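You operate a simulated robot arm through the tools that you are given. There is no shell and no other tool. Be economical: measure what you need, move in short steps, check, and stop when the job is done.

You run a simulated robot arm. Do the job below in one go: nothing can be reset, and whatever is moved stays where it is left.

Task
Plug the sink, run water to the line and wash the cream sleeve in it.
Fine: stand the sleeve back on the worktop; tap off. Set down upright: cream roller sleeve.
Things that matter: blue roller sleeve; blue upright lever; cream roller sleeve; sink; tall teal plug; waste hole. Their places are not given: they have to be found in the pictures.

It is judged by the outcome, as a careful person would: the job done as asked, and still so three seconds after it is handed in. It fails if anything else is knocked over, pushed out of place, dropped, spilled or broken.

Robot
A 7-joint arm with a two-finger parallel gripper, fixed in place. Base frame: the origin is at the foot of the arm, x ahead of it, y to its left, z up. Readings come in m, rad, newtons and seconds.
With the tool pointing down near the work surface it reaches from about 0.1 to 0.66 m from the base axis. Its first joint turns from -2.897 to 2.897 rad. Payload 1.57 kg.
Tool frame: the origin (TCP) lies between the finger pads and is the grasp point; the fingertips stand 0.03 m ahead of it; z points along the fingers, y is the line along which they close. The gripper opens to 0.11 m. The fingers are 0.024 m wide and 0.012 m thick; the gripper's body (0.048 by 0.112 m) begins 0.078 m behind the TCP.
Orientation is that of the tool frame in the base frame, as a unit quaternion [w, x, y, z]. With the fingers straight down and closing along the base's y, the tool's x points along the base's -x, its y along +y and its z along -z.

Tools
- The arm moves only by the tool move_arm. Its argument "targets" is one flat list of numbers, 6 for each row, row after row: the shift along the base's x, y, z in m, then the turn, a rotation vector about the base's x, y, z in rad. In form: [dx, dy, dz, ax, ay, az, dx, dy, dz, ax, ay, az, ...]. A call has 1 to 10 rows; each row is the pose to reach, as a shift and turn from the pose commanded when the call began. "hand" is the opening, from 0 (shut) to 1 (fully open), set as the call begins (left out, the last holds). A row lasts 0.2 s, in which the tool goes at most 0.05 m and 0.15 rad; a call with a longer step from one row to the next is refused whole, and so is a gripper value outside its range. Where a pose cannot be reached the arm comes as near as it can. A force on the tool above 40 N (or 10 N above the force at the start of the call, whichever is more), or a blocked arm, ends the call early, and 0.2 s more pass. Each finger travels about 0.045 m/s and halts on what it meets, pressing with about 32 N; the grip force reading is that of the motor and also rises with nothing between the fingers. The clock runs only during rows and for 0.2 s after the last one: add rows that repeat a pose to give the fingers time. The reply holds the time, the measured pose of the TCP, the force on the tool along the base axes, the opening and the grip force, in the units named above and with some noise, with the torque about the TCP (base axes, N m) and any sound that the robot's microphone picked up, and new pictures: "pictures" is both (left out), scene, wrist or none.
- Cameras (640 x 400 px; columns grow to the right, rows downward): "scene" is fixed at [0.2198, 0.6471, 1.441]; the picture's right is [-1.00, -0.05, 0.00], its down [-0.04, 0.83, -0.56] and it looks along [0.03, -0.56, -0.83] (base axes); focal length 277 px, centre (320, 200). "wrist" rides on the gripper at [0.07, 0.016, -0.141] in the tool frame; the picture's right is [-0.23, 0.97, 0.00], its down [-0.86, -0.20, -0.48] and it looks along [-0.47, -0.11, 0.88] (tool axes); focal length 222 px, centre (320, 200).
- raise_lower(by): slides the trunk up (or, below 0, down) by that many m; the arm rides with it, the base frame stays. It gives what a move gives, with no picture.
- probe_pixels(camera, pixels): for up to 12 pixels [column, row] of the newest picture of that camera ("zoom" is the newest enlarged one), the place [x, y, z] in the base frame of the surface seen there, good to about 0.003 m. It takes no simulated time.
- close_up(camera, box): a new picture of the part [left, top, right, bottom] of that camera's present view, enlarged. It takes no simulated time.
- close_job(): hands the job in; it is judged then, once.

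Work in short steps. Measure before you move; look again where a grasp or a placing could have gone wrong, and mend it. You have 80 turns and 200 pictures in all, those below and enlarged ones among them. Open the gripper and draw the arm clear of the work before you hand the job in, unless the task says otherwise; then end with one line.

The tools are called after "Emit:" as name(argument=value, ...) on one line, values as JSON. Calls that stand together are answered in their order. move_arm: Moves the arm, as the interface text tells. Its arguments: {"type":"object","properties":{"targets":{"type":"array"},"hand":{"type":"number"},"pictures":{"type":"string","enum":["both","scene","wrist","none"]}},"required":["targets"]} The other tools are called the same way: raise_lower (by) slides the trunk up or down; probe_pixels (camera, pixels) gives the place of the surface under pixels of a picture; close_up (camera, box) takes an enlarged picture of a part of a camera's view; close_job () hands the job in.

At the start:

```text
time_s: 0.0
ee_pos: [0.238, 0.3239, 1.1722]
orientation: [0.001, 0.0, 1.0, -0.001]
contact_force: [0.3, -0.3, -0.4]
moment: [0.01, -0.01, -0.01]
width: 0.1098
gripper_force: 0.0
trunk travel left (down, up): [-0.5, 0.09]
```

scene: 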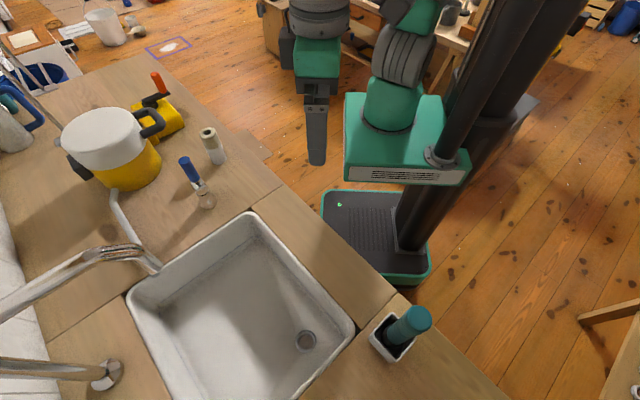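
wrist: 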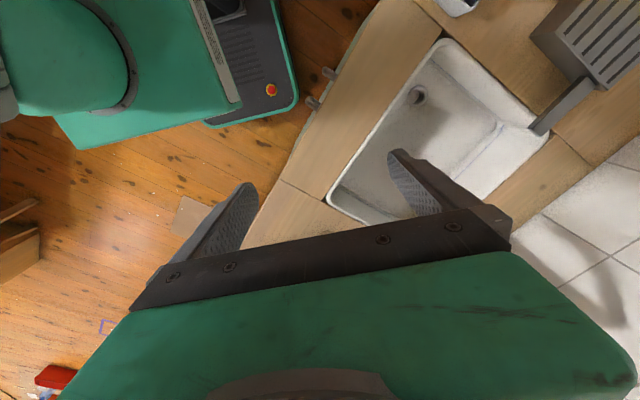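

The scene shows the sink (240,310), waste hole (305,340), teal plug in a holder (405,330), cream sleeve (212,145), and blue-handled item (195,180). I enlarge these parts and probe them.

Emit:
close_up(camera="scene", box=[60, 60, 280, 220])

Emit:
close_up(camera="scene", box=[0, 200, 280, 400])

Emit:
close_up(camera="scene", box=[260, 280, 460, 400])

Emit:
probe_pixels(camera="scene", pixels=[[305, 340], [418, 318], [393, 345], [372, 335], [208, 132], [218, 160], [187, 165], [206, 203], [250, 230], [230, 330], [150, 265], [105, 375]])

```text
2.50 times, centred on (170, 140) of scene
```

zoom: 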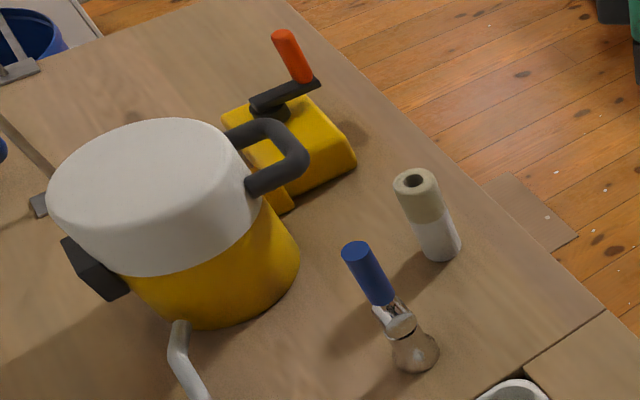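

```text
2.00 times, centred on (140, 300) of scene
```

zoom: 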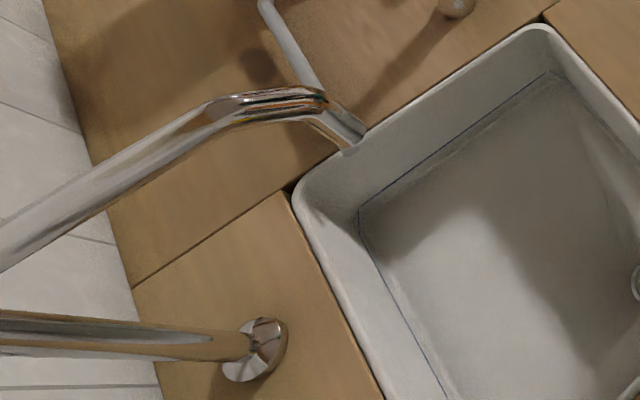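

```text
3.20 times, centred on (360, 340) of scene
```

zoom: 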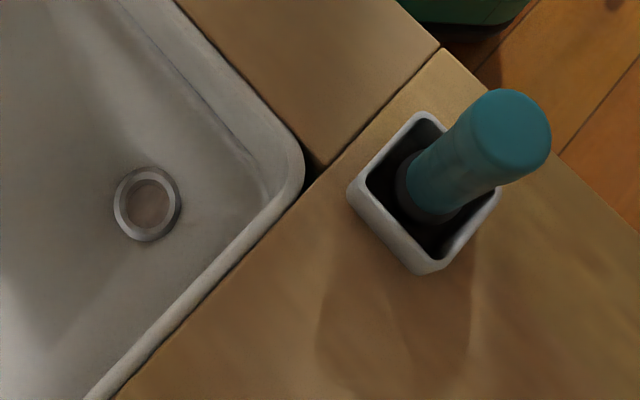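

```text
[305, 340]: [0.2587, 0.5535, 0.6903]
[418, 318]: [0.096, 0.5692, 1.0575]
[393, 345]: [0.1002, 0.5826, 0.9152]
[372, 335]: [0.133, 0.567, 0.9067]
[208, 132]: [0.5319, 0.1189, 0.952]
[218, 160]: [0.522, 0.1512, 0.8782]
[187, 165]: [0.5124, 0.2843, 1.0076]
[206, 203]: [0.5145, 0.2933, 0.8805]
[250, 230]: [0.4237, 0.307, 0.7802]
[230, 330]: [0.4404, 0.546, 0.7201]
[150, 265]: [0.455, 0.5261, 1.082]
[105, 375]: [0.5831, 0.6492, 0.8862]
```

I need to understand the tap and the items at the sides, so I enlarge the wrist view and the remaining scene parts.

Emit:
close_up(camera="wrist", box=[320, 0, 640, 200])

Emit:
close_up(camera="scene", box=[0, 0, 200, 125])

Emit:
close_up(camera="scene", box=[160, 140, 260, 230])

Emit:
probe_pixels(camera="scene", pixels=[[115, 200], [135, 240], [158, 270], [110, 250], [60, 270], [50, 365], [105, 130], [160, 120], [157, 80], [190, 290], [290, 390], [340, 345]])

Emit:
probe_pixels(camera="wrist", pixels=[[415, 95], [540, 130], [600, 50], [450, 5], [445, 45], [335, 190], [490, 140], [610, 310]])

```text
2.00 times, centred on (480, 100) of wrist
```

zoom: 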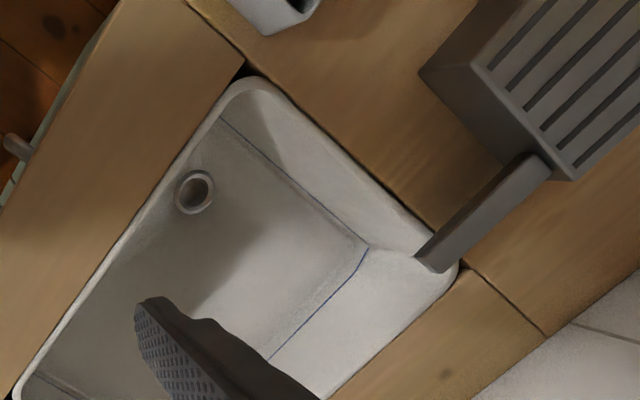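

```text
3.20 times, centred on (100, 62) of scene
```

zoom: 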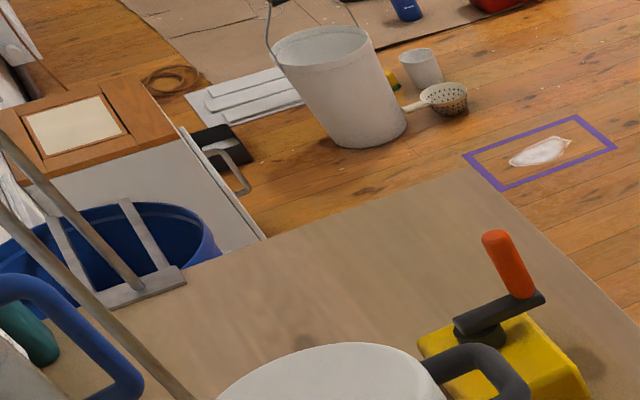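

```text
4.44 times, centred on (210, 185) of scene
```

zoom: 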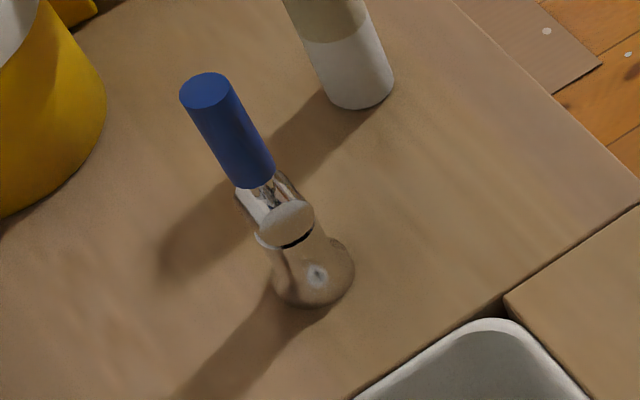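

```text
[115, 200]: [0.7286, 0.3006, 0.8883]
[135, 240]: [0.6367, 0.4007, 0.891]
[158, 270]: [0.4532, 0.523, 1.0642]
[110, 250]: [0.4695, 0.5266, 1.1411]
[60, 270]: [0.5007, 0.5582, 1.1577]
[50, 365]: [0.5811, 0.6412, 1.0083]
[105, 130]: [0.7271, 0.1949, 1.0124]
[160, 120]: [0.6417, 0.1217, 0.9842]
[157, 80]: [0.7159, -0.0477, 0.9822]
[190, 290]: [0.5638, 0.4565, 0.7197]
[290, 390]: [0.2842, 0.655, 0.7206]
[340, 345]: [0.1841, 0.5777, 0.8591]
```

```text
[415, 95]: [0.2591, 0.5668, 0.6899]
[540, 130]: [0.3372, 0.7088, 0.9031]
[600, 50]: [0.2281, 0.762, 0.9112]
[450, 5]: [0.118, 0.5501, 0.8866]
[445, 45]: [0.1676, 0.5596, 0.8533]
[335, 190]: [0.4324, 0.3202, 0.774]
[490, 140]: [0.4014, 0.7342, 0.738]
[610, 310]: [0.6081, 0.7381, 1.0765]
```

Plug handle top is at about (0.096,0.569,1.057), waste hole near (0.259,0.56,0.69), worktop at about 0.877. I move above the plug at safe height and look.

Emit:
move_arm(targets=[-0.024, 0.041, 0, 0, 0, 0, -0.048, 0.082, 0, 0, 0, 0, -0.071, 0.122, 0, 0, 0, 0, -0.095, 0.163, 0, 0, 0, 0, -0.118, 0.204, 0, 0, 0, 0, -0.142, 0.245, 0, 0, 0, 0, -0.142, 0.245, 0, 0, 0, 0], hand=1)

```text
time_s: 1.6
ee_pos: [0.095, 0.5706, 1.1742]
orientation: [0.0, 0.0, 1.0, -0.001]
contact_force: [-0.6, 0.4, -0.3]
moment: [-0.02, -0.01, -0.04]
width: 0.1102
gripper_force: 0.0
trunk travel left (down, up): [-0.5, 0.09]
```

scene: 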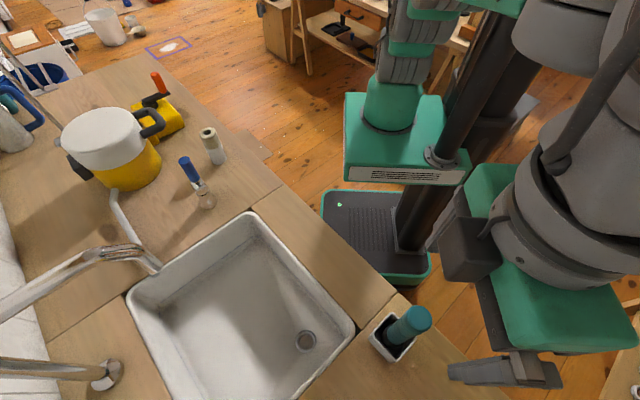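
wrist: 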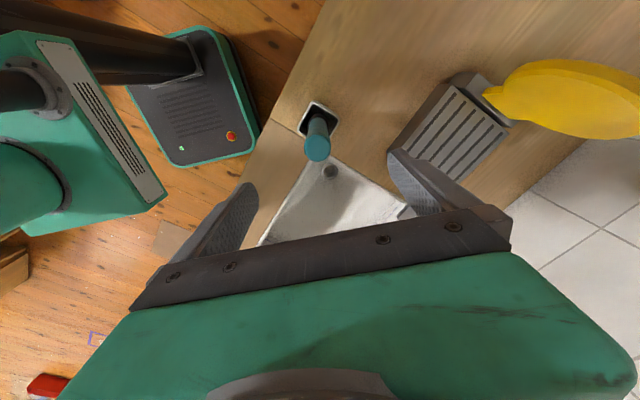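

Wrist view shows the plug top at (318,150) and its holder at (320,115). I probe these for exact centre.

Emit:
close_up(camera="wrist", box=[260, 80, 400, 180])

Emit:
probe_pixels(camera="wrist", pixels=[[318, 148], [308, 148], [328, 148], [318, 140], [318, 158], [318, 125], [304, 135], [322, 102], [336, 112], [302, 120], [331, 170]])

Emit:
probe_pixels(camera="scene", pixels=[[418, 309], [418, 327], [408, 318], [428, 318], [410, 322], [405, 340], [393, 335], [383, 315]])

```text
4.00 times, centred on (330, 130) of wrist
```

zoom: 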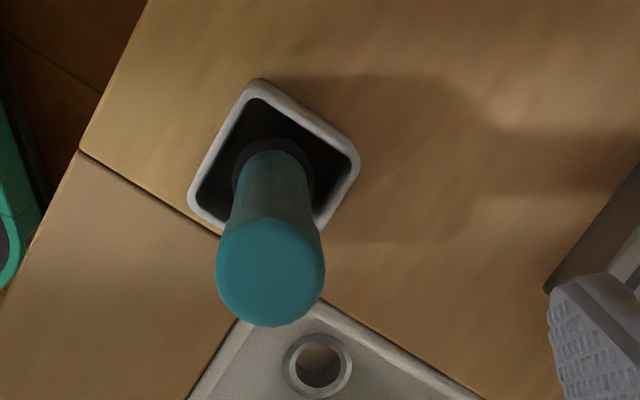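

```text
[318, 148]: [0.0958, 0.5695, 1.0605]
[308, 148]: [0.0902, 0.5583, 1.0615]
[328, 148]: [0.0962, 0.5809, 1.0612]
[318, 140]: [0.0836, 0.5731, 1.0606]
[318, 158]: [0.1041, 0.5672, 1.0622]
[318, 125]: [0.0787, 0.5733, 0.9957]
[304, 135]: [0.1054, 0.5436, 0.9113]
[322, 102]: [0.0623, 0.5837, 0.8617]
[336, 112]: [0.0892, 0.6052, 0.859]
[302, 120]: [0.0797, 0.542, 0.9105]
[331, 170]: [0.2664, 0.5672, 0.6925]
```

```text
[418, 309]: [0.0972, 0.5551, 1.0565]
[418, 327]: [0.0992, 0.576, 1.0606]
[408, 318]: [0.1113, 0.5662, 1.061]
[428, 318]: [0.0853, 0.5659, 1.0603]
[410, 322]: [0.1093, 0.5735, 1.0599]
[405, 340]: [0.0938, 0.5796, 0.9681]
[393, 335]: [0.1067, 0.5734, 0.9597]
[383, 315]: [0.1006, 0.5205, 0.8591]
```

The plug axis is at (0.096,0.569) with its top at z 1.061 and radius about 0.015; the TCP is already over it. I descend 0.139 m with open fingers.

Emit:
move_arm(targets=[0.001, -0.001, -0.035, 0, 0, 0, 0.001, -0.001, -0.07, 0, 0, 0, 0.001, -0.001, -0.105, 0, 0, 0, 0.001, -0.001, -0.139, 0, 0, 0, 0.001, -0.001, -0.139, 0, 0, 0], hand=1)

```text
time_s: 2.8
ee_pos: [0.0966, 0.5673, 1.0338]
orientation: [0.001, 0.0, 1.0, 0.0]
contact_force: [-0.6, 0.0, 0.2]
moment: [-0.01, -0.01, -0.04]
width: 0.1102
gripper_force: 0.2
trunk travel left (down, up): [-0.5, 0.09]
```

scene: 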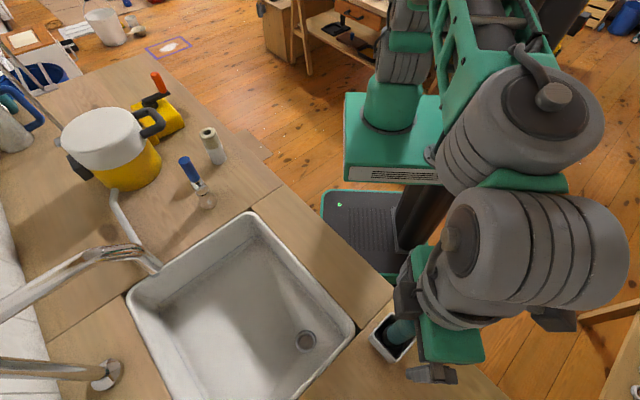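
wrist: 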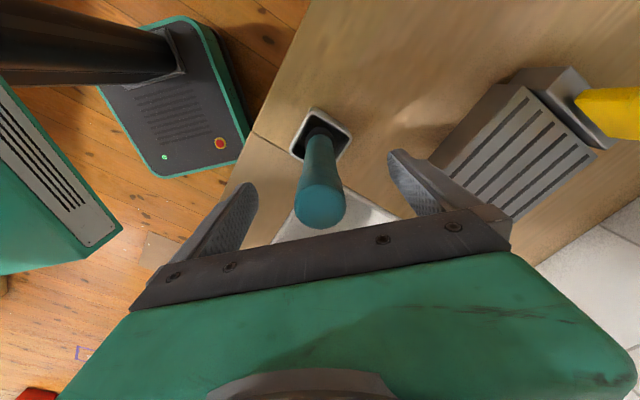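

The handle (320,205) is centred between the fingers. I close and allow time for the grip.

Emit:
move_arm(targets=[0, 0, 0, 0, 0, 0, 0, 0, 0, 0, 0, 0, 0, 0, 0, 0, 0, 0, 0, 0, 0, 0, 0, 0, 0, 0, 0, 0, 0, 0, 0, 0, 0, 0, 0, 0, 0, 0, 0, 0, 0, 0], hand=0, pictures="wrist")

```text
time_s: 4.4
ee_pos: [0.0966, 0.5678, 1.0357]
orientation: [0.0, 0.0, 1.0, 0.0]
contact_force: [-0.2, 0.8, 1.0]
moment: [0.08, 0.02, 0.01]
width: 0.0314
gripper_force: 31.7
trunk travel left (down, up): [-0.5, 0.09]
```

wrist: 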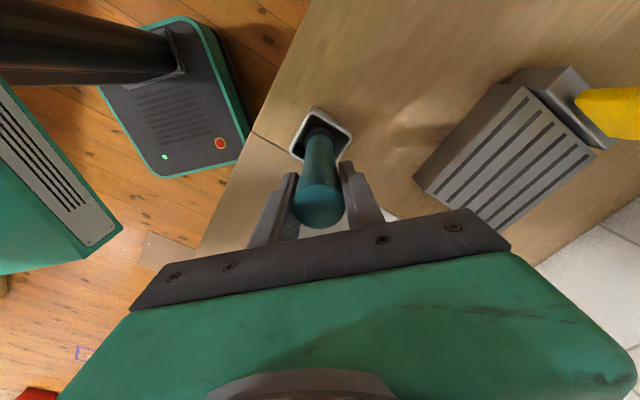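

Gripped at 0.031 m width. I lift straight up slowly.

Emit:
move_arm(targets=[0, 0, 0.015, 0, 0, 0, 0, 0, 0.03, 0, 0, 0, 0, 0, 0.055, 0, 0, 0, 0, 0, 0.08, 0, 0, 0, 0, 0, 0.11, 0, 0, 0, 0, 0, 0.11, 0, 0, 0], hand=0)

```text
time_s: 5.8
ee_pos: [0.0963, 0.5688, 1.1428]
orientation: [-0.001, 0.0, 1.0, 0.0]
contact_force: [-0.8, -0.7, -0.3]
moment: [-0.01, -0.03, 0.0]
width: 0.0313
gripper_force: 32.1
trunk travel left (down, up): [-0.5, 0.09]
```

scene: 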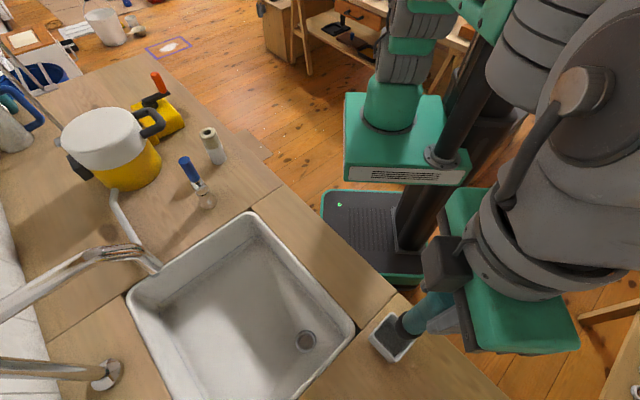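
wrist: 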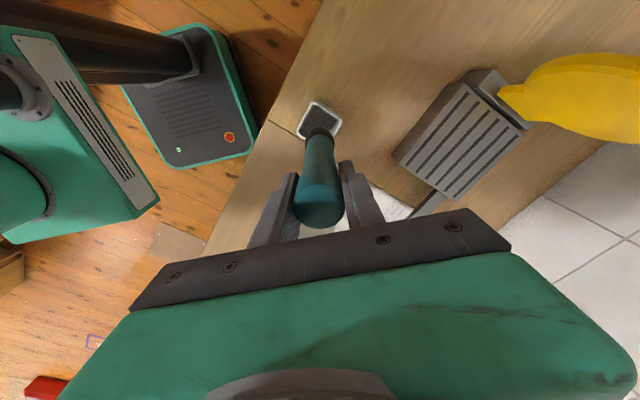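

The plug is lifted; I check the plug's lower end at scene (405,325) and measure the waste hole ring precisely.

Emit:
close_up(camera="scene", box=[360, 280, 460, 370])

Emit:
probe_pixels(camera="scene", pixels=[[297, 341], [315, 340], [306, 332], [306, 349], [306, 340], [300, 325], [290, 350], [406, 322], [400, 325], [410, 312]])

Emit:
close_up(camera="scene", box=[280, 320, 330, 360])

```text
4.44 times, centred on (410, 325) of scene
```

zoom: 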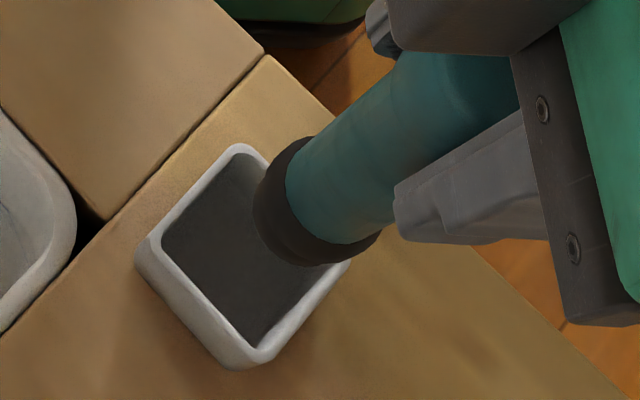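

```text
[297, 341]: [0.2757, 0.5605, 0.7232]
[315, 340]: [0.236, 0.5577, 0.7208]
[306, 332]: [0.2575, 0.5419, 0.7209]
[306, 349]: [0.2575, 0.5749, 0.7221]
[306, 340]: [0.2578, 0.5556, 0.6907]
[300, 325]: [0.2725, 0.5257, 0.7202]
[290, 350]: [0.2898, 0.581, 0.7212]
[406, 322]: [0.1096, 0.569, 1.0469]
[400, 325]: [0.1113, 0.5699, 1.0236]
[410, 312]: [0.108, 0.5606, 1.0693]
```

```text
10.00 times, centred on (305, 340) of scene
```

zoom: 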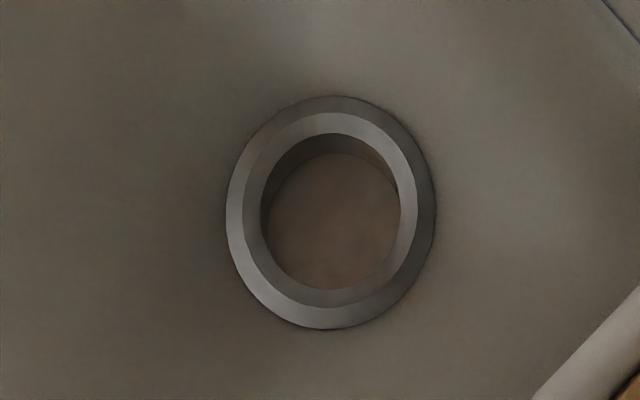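

Hole ring centre lies at about (0.257,0.559), ring top 0.722. The plug's bottom is above all rims, so I carry it across horizontally and look again.

Emit:
move_arm(targets=[0.04, -0.002, 0, 0, 0, 0, 0.08, -0.005, 0, 0, 0, 0, 0.12, -0.007, 0, 0, 0, 0, 0.161, -0.01, 0, 0, 0, 0, 0.161, -0.01, 0, 0, 0, 0, 0.161, -0.01, 0, 0, 0, 0], hand=0)

Emit:
close_up(camera="scene", box=[240, 270, 370, 360])

Emit:
close_up(camera="wrist", box=[250, 80, 410, 230])

```text
time_s: 7.2
ee_pos: [0.2543, 0.5601, 1.1423]
orientation: [0.0, 0.0, 1.0, 0.0]
contact_force: [-0.5, 0.1, -1.2]
moment: [0.0, -0.01, 0.01]
width: 0.0315
gripper_force: 32.3
trunk travel left (down, up): [-0.5, 0.09]
```

scene: 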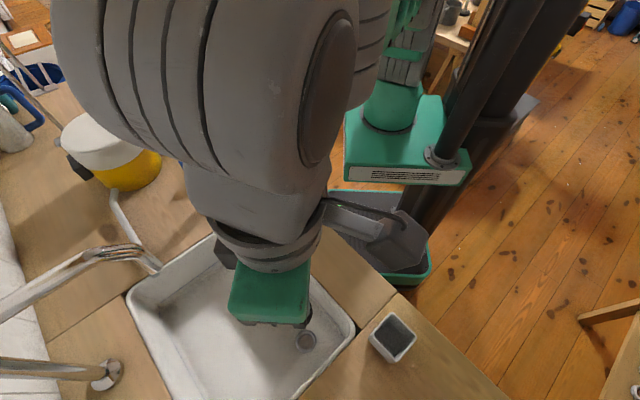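
wrist: 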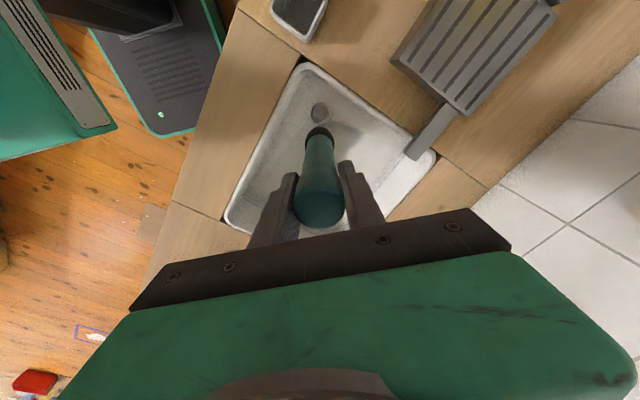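

```text
4.44 times, centred on (305, 315) of scene
```

zoom: 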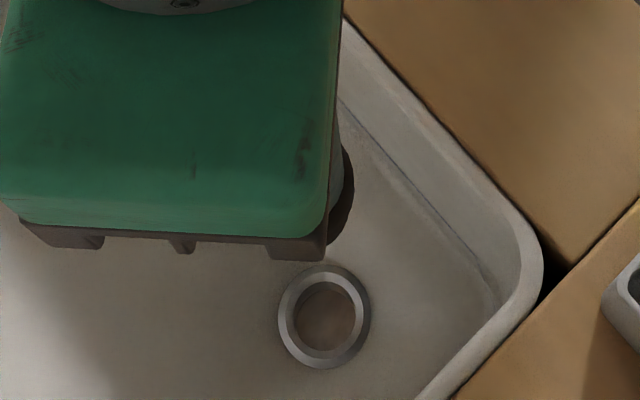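

```text
2.67 times, centred on (330, 155) of wrist
```

zoom: 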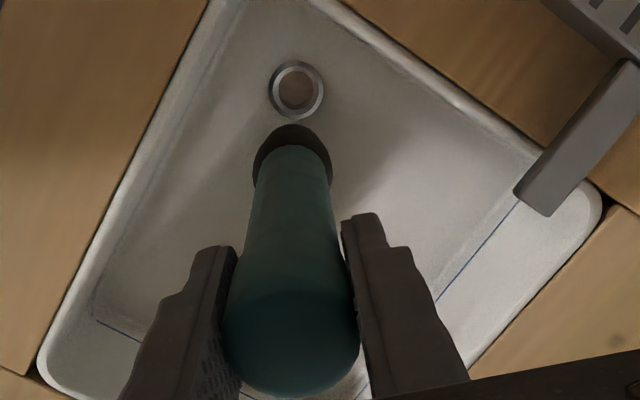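

I probe the ring in this zoom: edges at (270,90),(324,90),(297,65),(297,115).

Emit:
probe_pixels(camera="zoom", pixels=[[272, 90], [322, 90], [297, 66], [297, 115], [279, 72], [315, 108], [279, 108], [315, 72], [292, 134], [270, 148], [320, 150], [293, 300]])

```text
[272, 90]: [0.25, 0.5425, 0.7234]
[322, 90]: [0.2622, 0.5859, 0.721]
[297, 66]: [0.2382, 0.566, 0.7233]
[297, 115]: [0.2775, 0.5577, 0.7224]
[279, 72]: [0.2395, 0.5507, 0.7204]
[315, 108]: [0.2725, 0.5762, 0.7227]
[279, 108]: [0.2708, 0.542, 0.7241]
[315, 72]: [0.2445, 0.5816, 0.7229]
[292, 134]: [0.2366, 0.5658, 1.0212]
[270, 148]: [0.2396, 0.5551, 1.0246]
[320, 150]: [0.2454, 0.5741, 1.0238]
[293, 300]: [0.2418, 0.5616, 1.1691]
```

Ring centre averages (0.257,0.562), and the plug flange centre works out to about (0.257,0.561). I descend 0.20 m and check alignment.

Emit:
move_arm(targets=[0, 0.001, -0.04, 0, 0, 0, 0, 0.001, -0.08, 0, 0, 0, 0, 0.001, -0.12, 0, 0, 0, 0, 0.001, -0.16, 0, 0, 0, 0, 0.001, -0.2, 0, 0, 0, 0, 0.001, -0.2, 0, 0, 0, 0, 0.001, -0.2, 0, 0, 0], hand=0)

Emit:
close_up(camera="wrist", box=[260, 80, 380, 200])

Emit:
close_up(camera="scene", box=[260, 290, 360, 370])

```text
time_s: 8.8
ee_pos: [0.2561, 0.5591, 0.941]
orientation: [0.0, 0.0, 1.0, -0.001]
contact_force: [-0.2, 0.5, -1.3]
moment: [0.01, -0.01, 0.0]
width: 0.0315
gripper_force: 32.4
trunk travel left (down, up): [-0.5, 0.09]
```

scene: 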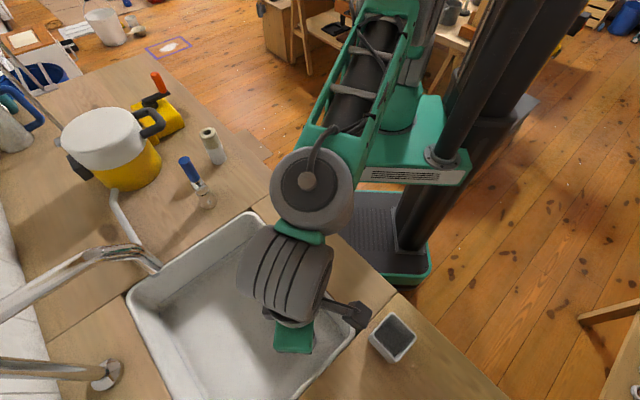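
wrist: 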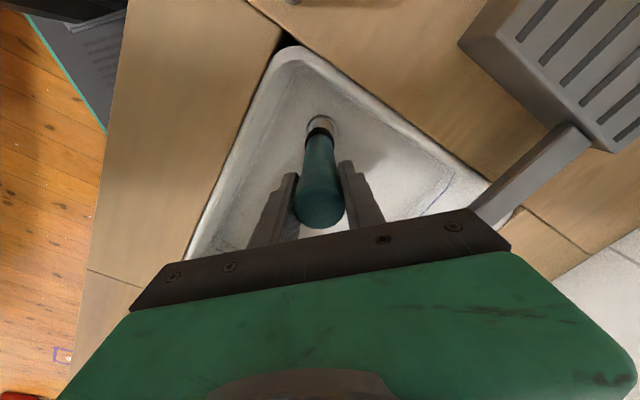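

```text
3.33 times, centred on (320, 140) of wrist
```

zoom: 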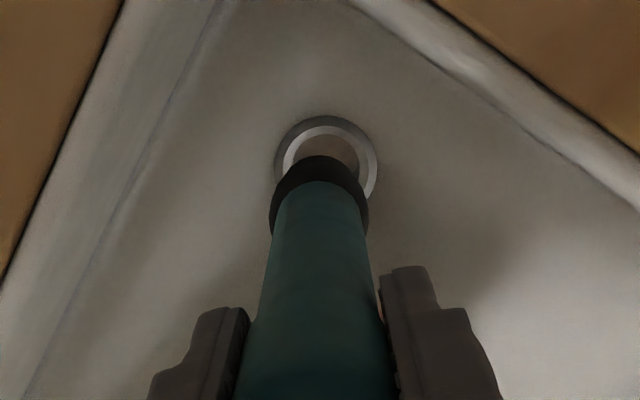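

```text
5.00 times, centred on (310, 330) of scene
```

zoom: 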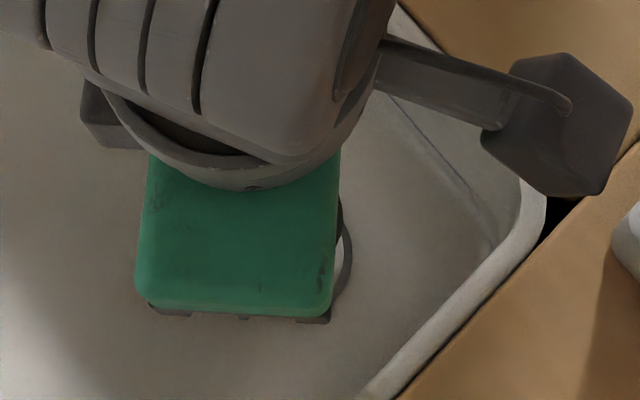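

The collar axis is at zoom column 319, and vertical lines stay near column 320, whereas the ring centre is at 326, so about 3 mm toward +y. I probe for confirmation.

Emit:
probe_pixels(camera="zoom", pixels=[[278, 165], [374, 165], [326, 119], [300, 127], [352, 127], [319, 160], [273, 210], [365, 210], [285, 300], [360, 300], [319, 250]])

```text
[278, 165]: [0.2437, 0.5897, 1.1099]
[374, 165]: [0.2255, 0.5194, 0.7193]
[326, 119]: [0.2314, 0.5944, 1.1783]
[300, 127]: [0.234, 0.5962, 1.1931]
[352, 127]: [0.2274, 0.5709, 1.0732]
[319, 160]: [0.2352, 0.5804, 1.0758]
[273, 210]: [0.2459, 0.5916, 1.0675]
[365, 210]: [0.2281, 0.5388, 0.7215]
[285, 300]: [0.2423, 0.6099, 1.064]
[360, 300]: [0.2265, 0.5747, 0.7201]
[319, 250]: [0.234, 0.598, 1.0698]
```

That used the wrong zoom; I probe the same points in wrist pixels.

Emit:
probe_pixels(camera="wrist", pixels=[[307.4, 129.5], [336, 129.5], [321.8, 115.7], [314, 118.1], [329.6, 118.1], [306, 142], [333, 142], [320, 128], [311, 175], [328, 175]])

```text
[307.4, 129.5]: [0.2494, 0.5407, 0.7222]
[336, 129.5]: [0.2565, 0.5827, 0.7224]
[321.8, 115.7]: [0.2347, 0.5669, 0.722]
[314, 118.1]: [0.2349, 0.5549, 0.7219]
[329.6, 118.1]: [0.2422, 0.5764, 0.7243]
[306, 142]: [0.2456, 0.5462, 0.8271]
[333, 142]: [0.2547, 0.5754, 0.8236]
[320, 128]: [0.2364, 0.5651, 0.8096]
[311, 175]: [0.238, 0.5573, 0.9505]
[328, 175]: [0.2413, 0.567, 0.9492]
```

Plug collar sits at y ≈ 0.559, ring at y ≈ 0.5615, so I shift +0.002 in y and descend until contact in small steps.

Emit:
move_arm(targets=[0, 0.002, -0.02, 0, 0, 0, 0, 0.002, -0.04, 0, 0, 0, 0, 0.002, -0.055, 0, 0, 0, 0, 0.002, -0.065, 0, 0, 0, 0, 0.002, -0.07, 0, 0, 0, 0, 0.002, -0.075, 0, 0, 0, 0, 0.002, -0.08, 0, 0, 0], hand=0, pictures="wrist")

Emit:
close_up(camera="wrist", box=[260, 80, 380, 200])

```text
time_s: 10.4
ee_pos: [0.2571, 0.5608, 0.863]
orientation: [0.0, 0.0, 1.0, -0.001]
contact_force: [0.8, 0.3, -1.5]
moment: [0.01, 0.0, 0.0]
width: 0.0315
gripper_force: 32.2
trunk travel left (down, up): [-0.5, 0.09]
```

wrist: 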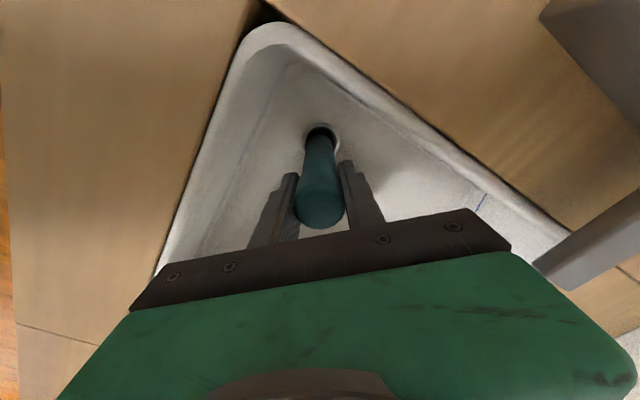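

```text
3.33 times, centred on (320, 140) of wrist
```

zoom: 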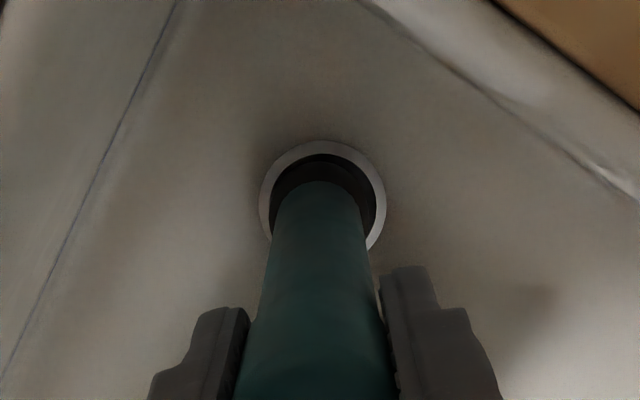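

Collar is now centred in the ring. I press down in 4 mm steps.

Emit:
move_arm(targets=[0, 0, -0.004, 0, 0, 0, 0, 0, -0.008, 0, 0, 0, 0, 0, -0.012, 0, 0, 0, 0, 0, -0.016, 0, 0, 0, 0, 0, -0.02, 0, 0, 0, 0, 0, -0.024, 0, 0, 0, 0, 0, -0.028, 0, 0, 0, 0, 0, -0.032, 0, 0, 0], hand=0, pictures="wrist")

Emit:
close_up(camera="wrist", box=[260, 80, 380, 200])

```text
time_s: 11.6
ee_pos: [0.2587, 0.5636, 0.8497]
orientation: [0.002, 0.0, 1.0, 0.006]
contact_force: [-0.1, -2.6, 12.2]
moment: [-0.52, 0.1, -0.03]
width: 0.0315
gripper_force: 32.1
trunk travel left (down, up): [-0.5, 0.09]
stopped in row 5: the force on the tool passed its limit at 42 N (the readings are from after the stop); the commanded pose is now the measured one
```

wrist: 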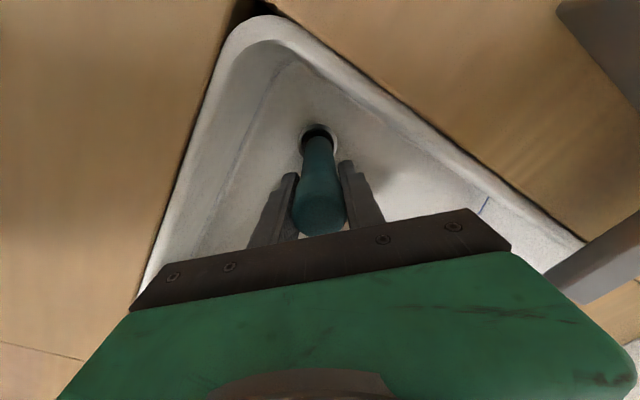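

```text
3.33 times, centred on (320, 140) of wrist
```

zoom: 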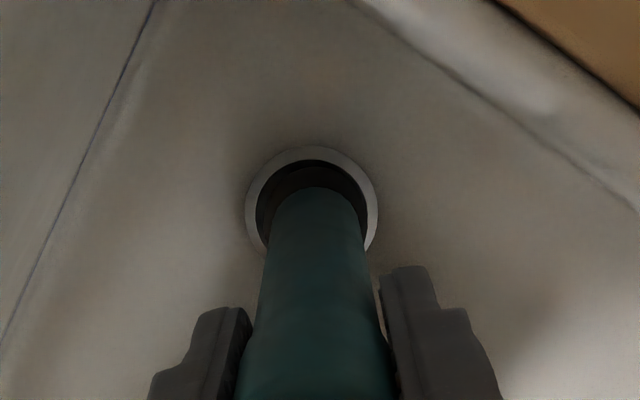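

The plug is centred in the ring and met 42 N. I press once more to see whether it goes deeper.

Emit:
move_arm(targets=[0, -0.001, -0.004, 0, 0, 0, 0, -0.001, -0.008, 0, 0, 0, 0, -0.001, -0.012, 0, 0, 0, 0, -0.001, -0.016, 0, 0, 0], hand=0, pictures="none")

Emit:
close_up(camera="wrist", box=[290, 110, 350, 160])

```text
time_s: 12.2
ee_pos: [0.26, 0.5637, 0.8496]
orientation: [0.003, -0.001, 1.0, 0.01]
contact_force: [-2.3, -8.0, 15.9]
moment: [-0.9, 0.5, 0.0]
width: 0.0321
gripper_force: 32.0
trunk travel left (down, up): [-0.5, 0.09]
stopped in row 2: the force on the tool passed its limit at 44 N (the readings are from after the stop); the commanded pose is now the measured one
```

```text
8.00 times, centred on (320, 135) of wrist
```

zoom: 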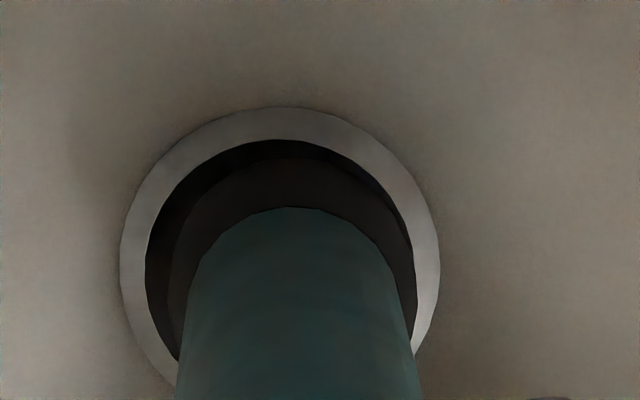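

The gap at upper-left shows the plug leaning toward +x/+y, with 8 N side force and 0.02 rad tilt. I ease up 4 mm, recentre and straighten, then press again.

Emit:
move_arm(targets=[-0.002, -0.002, 0.005, -0.02, 0.004, 0, -0.003, -0.003, 0.005, -0.02, 0.004, 0, -0.003, -0.003, 0.002, -0.02, 0.004, 0, -0.003, -0.003, -0.001, -0.02, 0.004, 0, -0.003, -0.003, -0.004, -0.02, 0.004, 0, -0.003, -0.003, -0.007, -0.02, 0.004, 0, -0.003, -0.003, -0.01, -0.02, 0.004, 0, -0.003, -0.003, -0.013, -0.02, 0.004, 0], hand=0, pictures="none")

Emit:
close_up(camera="wrist", box=[290, 110, 350, 160])

```text
time_s: 13.5
ee_pos: [0.2585, 0.5647, 0.8494]
orientation: [0.003, -0.001, 1.0, 0.006]
contact_force: [0.8, -7.3, 15.6]
moment: [-0.77, 0.1, 0.0]
width: 0.0321
gripper_force: 31.4
trunk travel left (down, up): [-0.5, 0.09]
stopped in row 6: the force on the tool passed its limit at 42 N (the readings are from after the stop); the commanded pose is now the measured one
```

```text
8.00 times, centred on (320, 135) of wrist
```

zoom: 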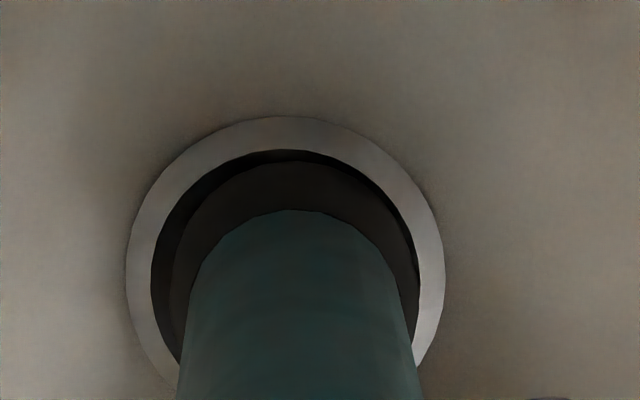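

It stops at the same depth, so it's likely bottomed. I release to let it settle and look.

Emit:
move_arm(targets=[0, 0, 0, 0, 0, 0, 0, 0, 0, 0, 0, 0, 0, 0, 0, 0, 0, 0, 0, 0, 0.0, 0, 0, 0, 0, 0, 0.0, 0, 0, 0], hand=0.7, pictures="wrist")

Emit:
close_up(camera="wrist", box=[270, 100, 370, 220])

```text
time_s: 14.7
ee_pos: [0.2591, 0.566, 0.8466]
orientation: [0.003, -0.001, 1.0, 0.003]
contact_force: [0.5, -0.4, -0.1]
moment: [0.0, 0.05, -0.01]
width: 0.0771
gripper_force: 0.2
trunk travel left (down, up): [-0.5, 0.09]
```

wrist: 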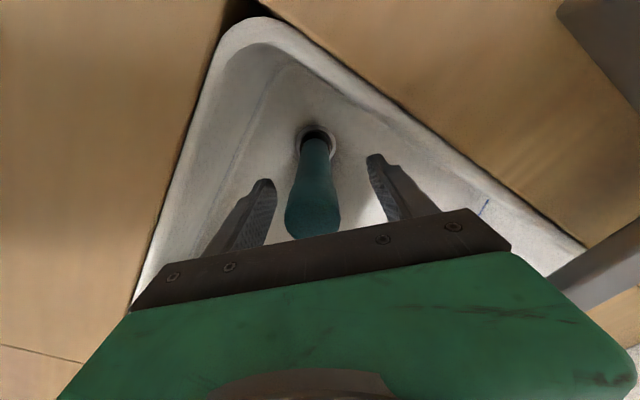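

```text
3.33 times, centred on (320, 160) of wrist
```

zoom: 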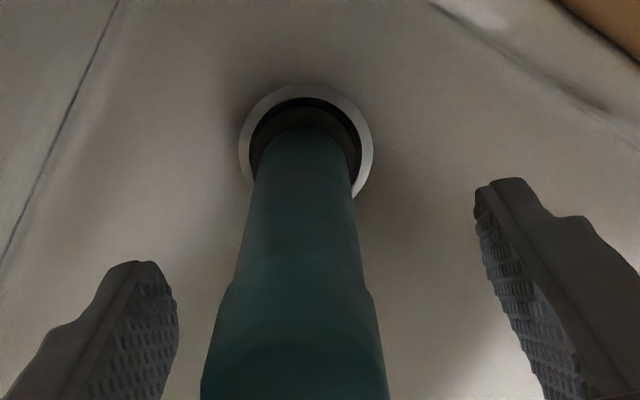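

The plug stands by itself in the hole. I raise the open gripper straight up and measure the plug's top against the hole centre.

Emit:
move_arm(targets=[0, -0.004, 0.03, 0, 0, 0, 0, -0.004, 0.07, 0, 0, 0, 0, -0.004, 0.11, 0, 0, 0, 0, -0.004, 0.15, 0, 0, 0, 0, -0.004, 0.15, 0, 0, 0], hand=0.7)

Emit:
close_up(camera="wrist", box=[260, 60, 380, 200])

```text
time_s: 15.9
ee_pos: [0.2576, 0.5618, 0.9981]
orientation: [0.002, -0.001, 1.0, 0.003]
contact_force: [-0.7, 0.3, 0.3]
moment: [0.01, 0.0, -0.01]
width: 0.0768
gripper_force: 0.1
trunk travel left (down, up): [-0.5, 0.09]
```

scene: 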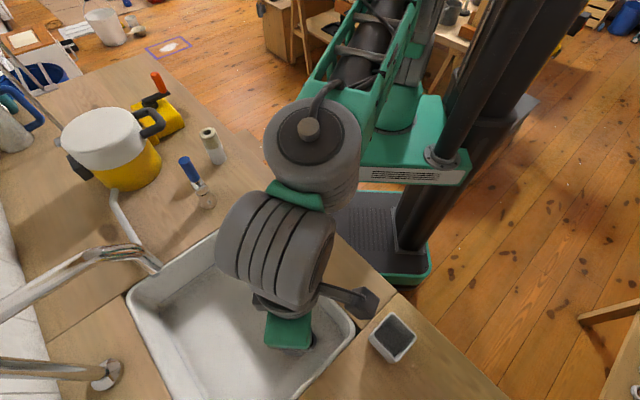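
wrist: 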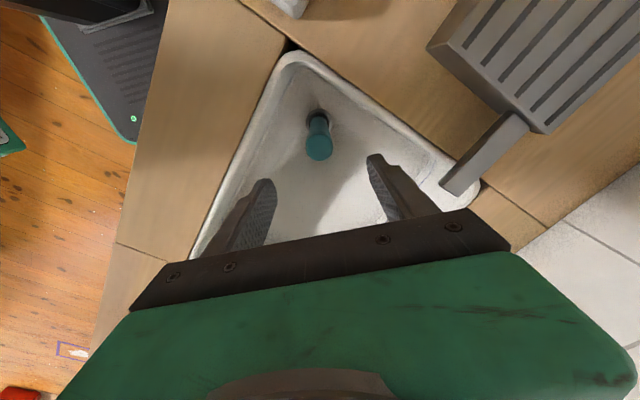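

```text
2.86 times, centred on (320, 130) of wrist
```

zoom: 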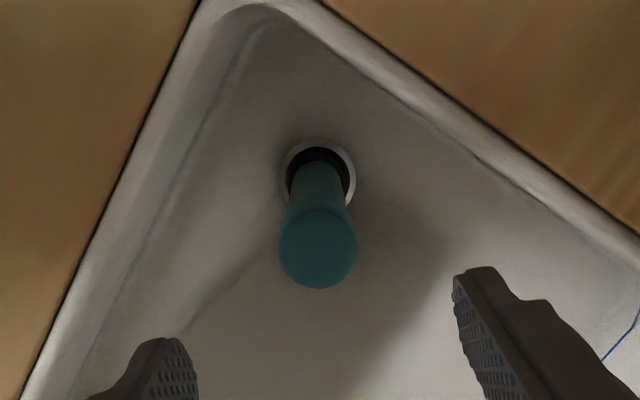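

Emit:
probe_pixels(camera="zoom", pixels=[[318, 250], [281, 250], [355, 250], [318, 285], [318, 213], [318, 170], [318, 146], [283, 180], [354, 180]])

```text
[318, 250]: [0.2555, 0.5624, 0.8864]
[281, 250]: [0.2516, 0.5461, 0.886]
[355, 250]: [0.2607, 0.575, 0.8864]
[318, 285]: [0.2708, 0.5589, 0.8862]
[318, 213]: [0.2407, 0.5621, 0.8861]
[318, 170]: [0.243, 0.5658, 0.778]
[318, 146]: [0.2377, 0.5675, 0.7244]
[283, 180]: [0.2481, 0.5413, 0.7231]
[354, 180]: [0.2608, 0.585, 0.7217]
```

Plug top centre (0.256,0.561) at z 0.886 is right over the hole, so it's upright. I check the holder's floor to learn the plug's length.

Emit:
probe_pixels(camera="scene", pixels=[[392, 330], [397, 335], [390, 340], [408, 330], [205, 125], [190, 290]])

Emit:
close_up(camera="scene", box=[370, 310, 420, 370])

```text
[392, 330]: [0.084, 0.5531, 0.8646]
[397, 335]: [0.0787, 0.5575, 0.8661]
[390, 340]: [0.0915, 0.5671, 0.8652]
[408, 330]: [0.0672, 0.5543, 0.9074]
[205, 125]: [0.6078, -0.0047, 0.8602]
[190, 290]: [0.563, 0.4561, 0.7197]
```

```text
6.67 times, centred on (395, 340) of scene
```

zoom: 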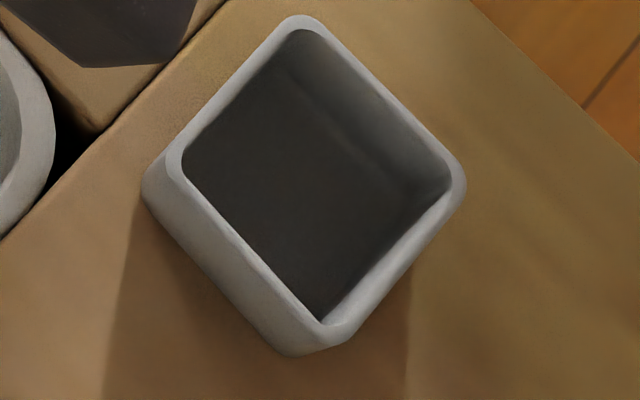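

The plug is 0.196 m long, so its bottom is at 0.690 = the hole's floor: it is fully seated. Next I rise and go over toward the lever to look at its build.

Emit:
move_arm(targets=[0, 0, 0.05, 0, 0, 0, 0, 0, 0.1, 0, 0, 0, 0, -0.04, 0.125, 0, 0, 0, 0, -0.085, 0.14, 0, 0, 0, 0.0, -0.13, 0.15, 0, 0, 0, 0.01, -0.175, 0.15, 0, 0, 0, 0.035, -0.215, 0.15, 0, 0, 0, 0.07, -0.245, 0.15, 0, 0, 0, 0.1, -0.262, 0.15, 0, 0, 0, 0.1, -0.262, 0.15, 0, 0, 0], hand=0.7)

Emit:
close_up(camera="wrist", box=[220, 80, 420, 220])

```text
time_s: 18.1
ee_pos: [0.3567, 0.3004, 1.145]
orientation: [0.002, -0.001, 1.0, 0.004]
contact_force: [0.7, 0.5, -0.6]
moment: [-0.02, 0.0, -0.01]
width: 0.0771
gripper_force: 0.0
trunk travel left (down, up): [-0.5, 0.09]
```

scene: 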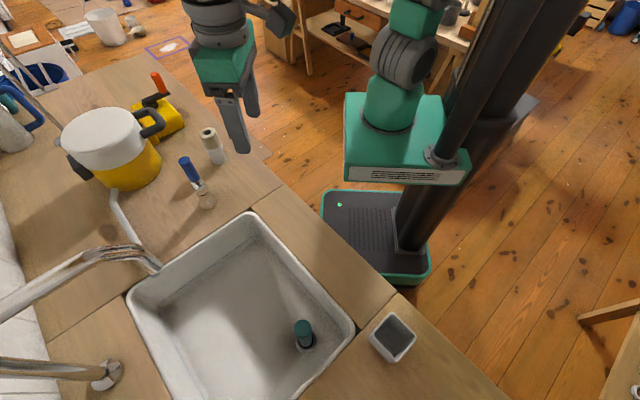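
wrist: 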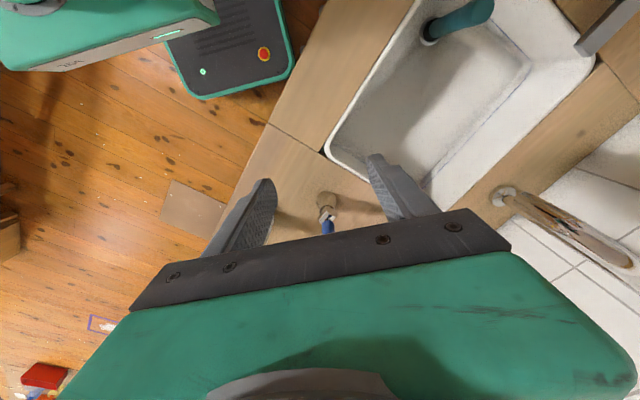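

```text
2.86 times, centred on (320, 150) of wrist
```

zoom: 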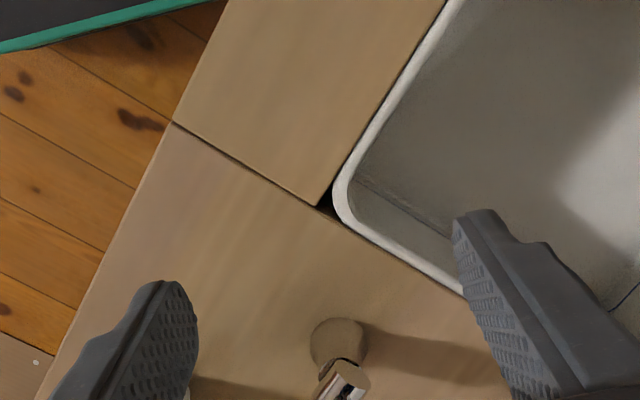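

From here the gripper hides the lever; I enlarge the scene view around the lever and probe points along it.

Emit:
close_up(camera="scene", box=[170, 145, 230, 215])

Emit:
probe_pixels(camera="scene", pixels=[[186, 161], [190, 170], [194, 178], [197, 184], [200, 190], [203, 192], [206, 200], [211, 205], [198, 206], [207, 209]])

```text
5.71 times, centred on (200, 180) of scene
```

zoom: 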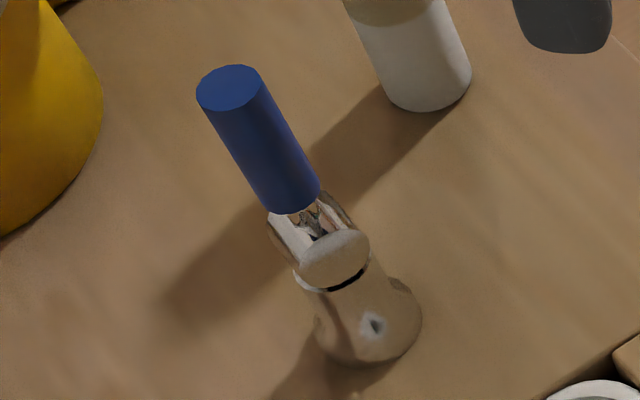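

```text
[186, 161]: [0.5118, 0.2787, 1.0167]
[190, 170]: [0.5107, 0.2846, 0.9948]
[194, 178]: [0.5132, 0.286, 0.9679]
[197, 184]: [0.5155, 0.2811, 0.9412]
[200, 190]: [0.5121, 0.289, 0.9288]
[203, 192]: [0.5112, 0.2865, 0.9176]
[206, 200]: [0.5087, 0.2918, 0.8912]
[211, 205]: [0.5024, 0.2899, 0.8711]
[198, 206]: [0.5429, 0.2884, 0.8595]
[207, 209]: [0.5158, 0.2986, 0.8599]
```

I move the gripper past the lever at 1.15 height so the wrist camera can see it from above.

Emit:
move_arm(targets=[0.045, -0.01, 0.01, 0, 0, 0, 0.09, -0.015, 0.015, 0, 0, 0, 0.135, -0.02, 0.015, 0, 0, 0, 0.18, -0.025, 0.015, 0, 0, 0, 0.225, -0.03, 0.015, 0, 0, 0, 0.26, -0.03, 0.015, 0, 0, 0, 0.26, -0.03, 0.015, 0, 0, 0], hand=0.7)

Emit:
close_up(camera="wrist", box=[240, 50, 400, 200])

```text
time_s: 19.7
ee_pos: [0.6154, 0.2689, 1.1598]
orientation: [0.001, 0.0, 1.0, 0.003]
contact_force: [0.5, 0.4, -0.5]
moment: [-0.01, -0.02, -0.01]
width: 0.0771
gripper_force: 0.1
out of reach, approached as far as the arm can: row 6, 7
trunk travel left (down, up): [-0.5, 0.09]
```

scene: 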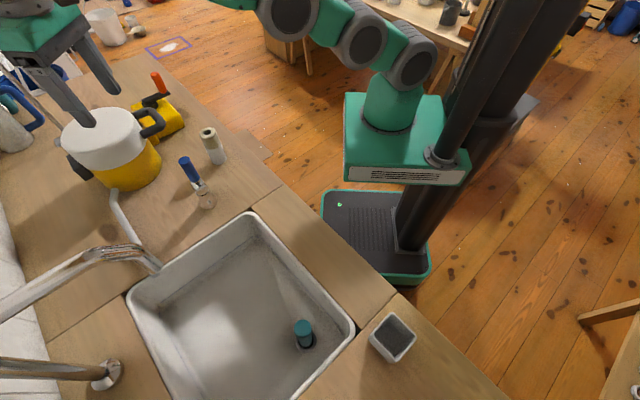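
wrist: 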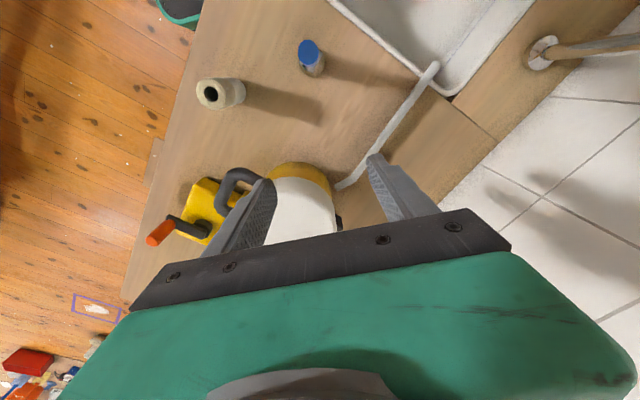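

```text
2.67 times, centred on (320, 125) of wrist
```

zoom: 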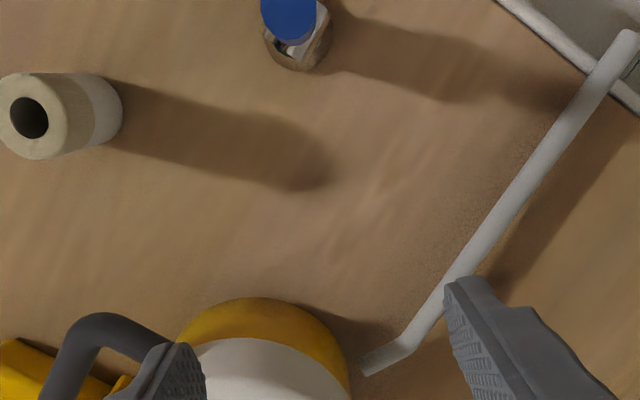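

The lever shows at wrist (308,57); I enlarge it and the cream sleeve.

Emit:
close_up(camera="wrist", box=[285, 35, 335, 80])

Emit:
close_up(camera="wrist", box=[185, 65, 255, 120])

Emit:
probe_pixels(camera="wrist", pixels=[[308, 47], [312, 70], [308, 40], [308, 55], [300, 48], [317, 48], [203, 93], [216, 84], [216, 106], [230, 80], [235, 104], [211, 95]])

```text
8.89 times, centred on (310, 58) of wrist
```

zoom: 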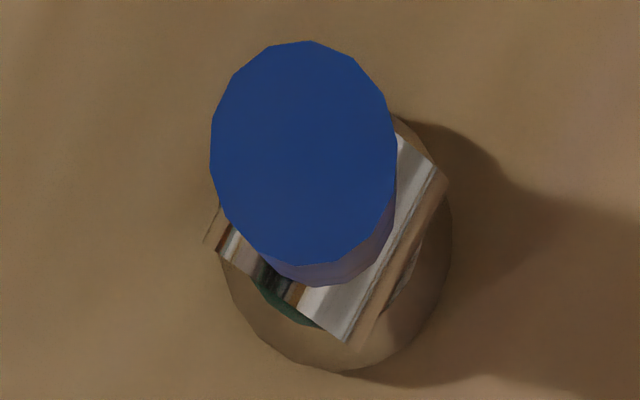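

```text
7.27 times, centred on (220, 92) of wrist
```

zoom: 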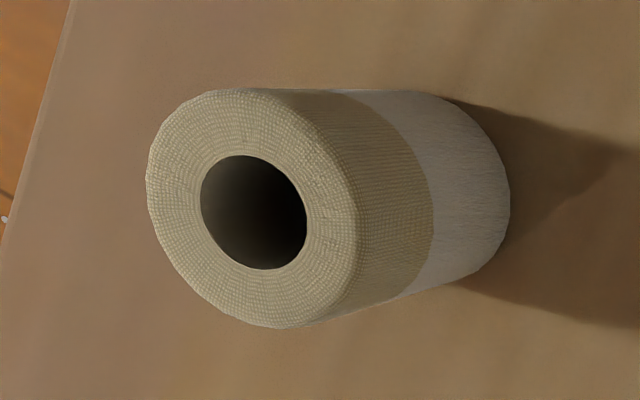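

```text
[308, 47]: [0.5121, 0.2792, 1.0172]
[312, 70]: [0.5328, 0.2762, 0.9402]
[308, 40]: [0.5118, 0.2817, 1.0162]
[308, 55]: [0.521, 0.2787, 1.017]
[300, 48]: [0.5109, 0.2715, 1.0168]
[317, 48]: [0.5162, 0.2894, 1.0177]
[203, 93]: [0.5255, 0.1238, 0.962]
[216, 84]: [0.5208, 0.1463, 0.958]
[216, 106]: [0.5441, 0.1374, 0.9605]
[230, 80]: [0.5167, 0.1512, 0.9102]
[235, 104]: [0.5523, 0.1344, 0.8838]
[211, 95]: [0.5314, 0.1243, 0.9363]
```

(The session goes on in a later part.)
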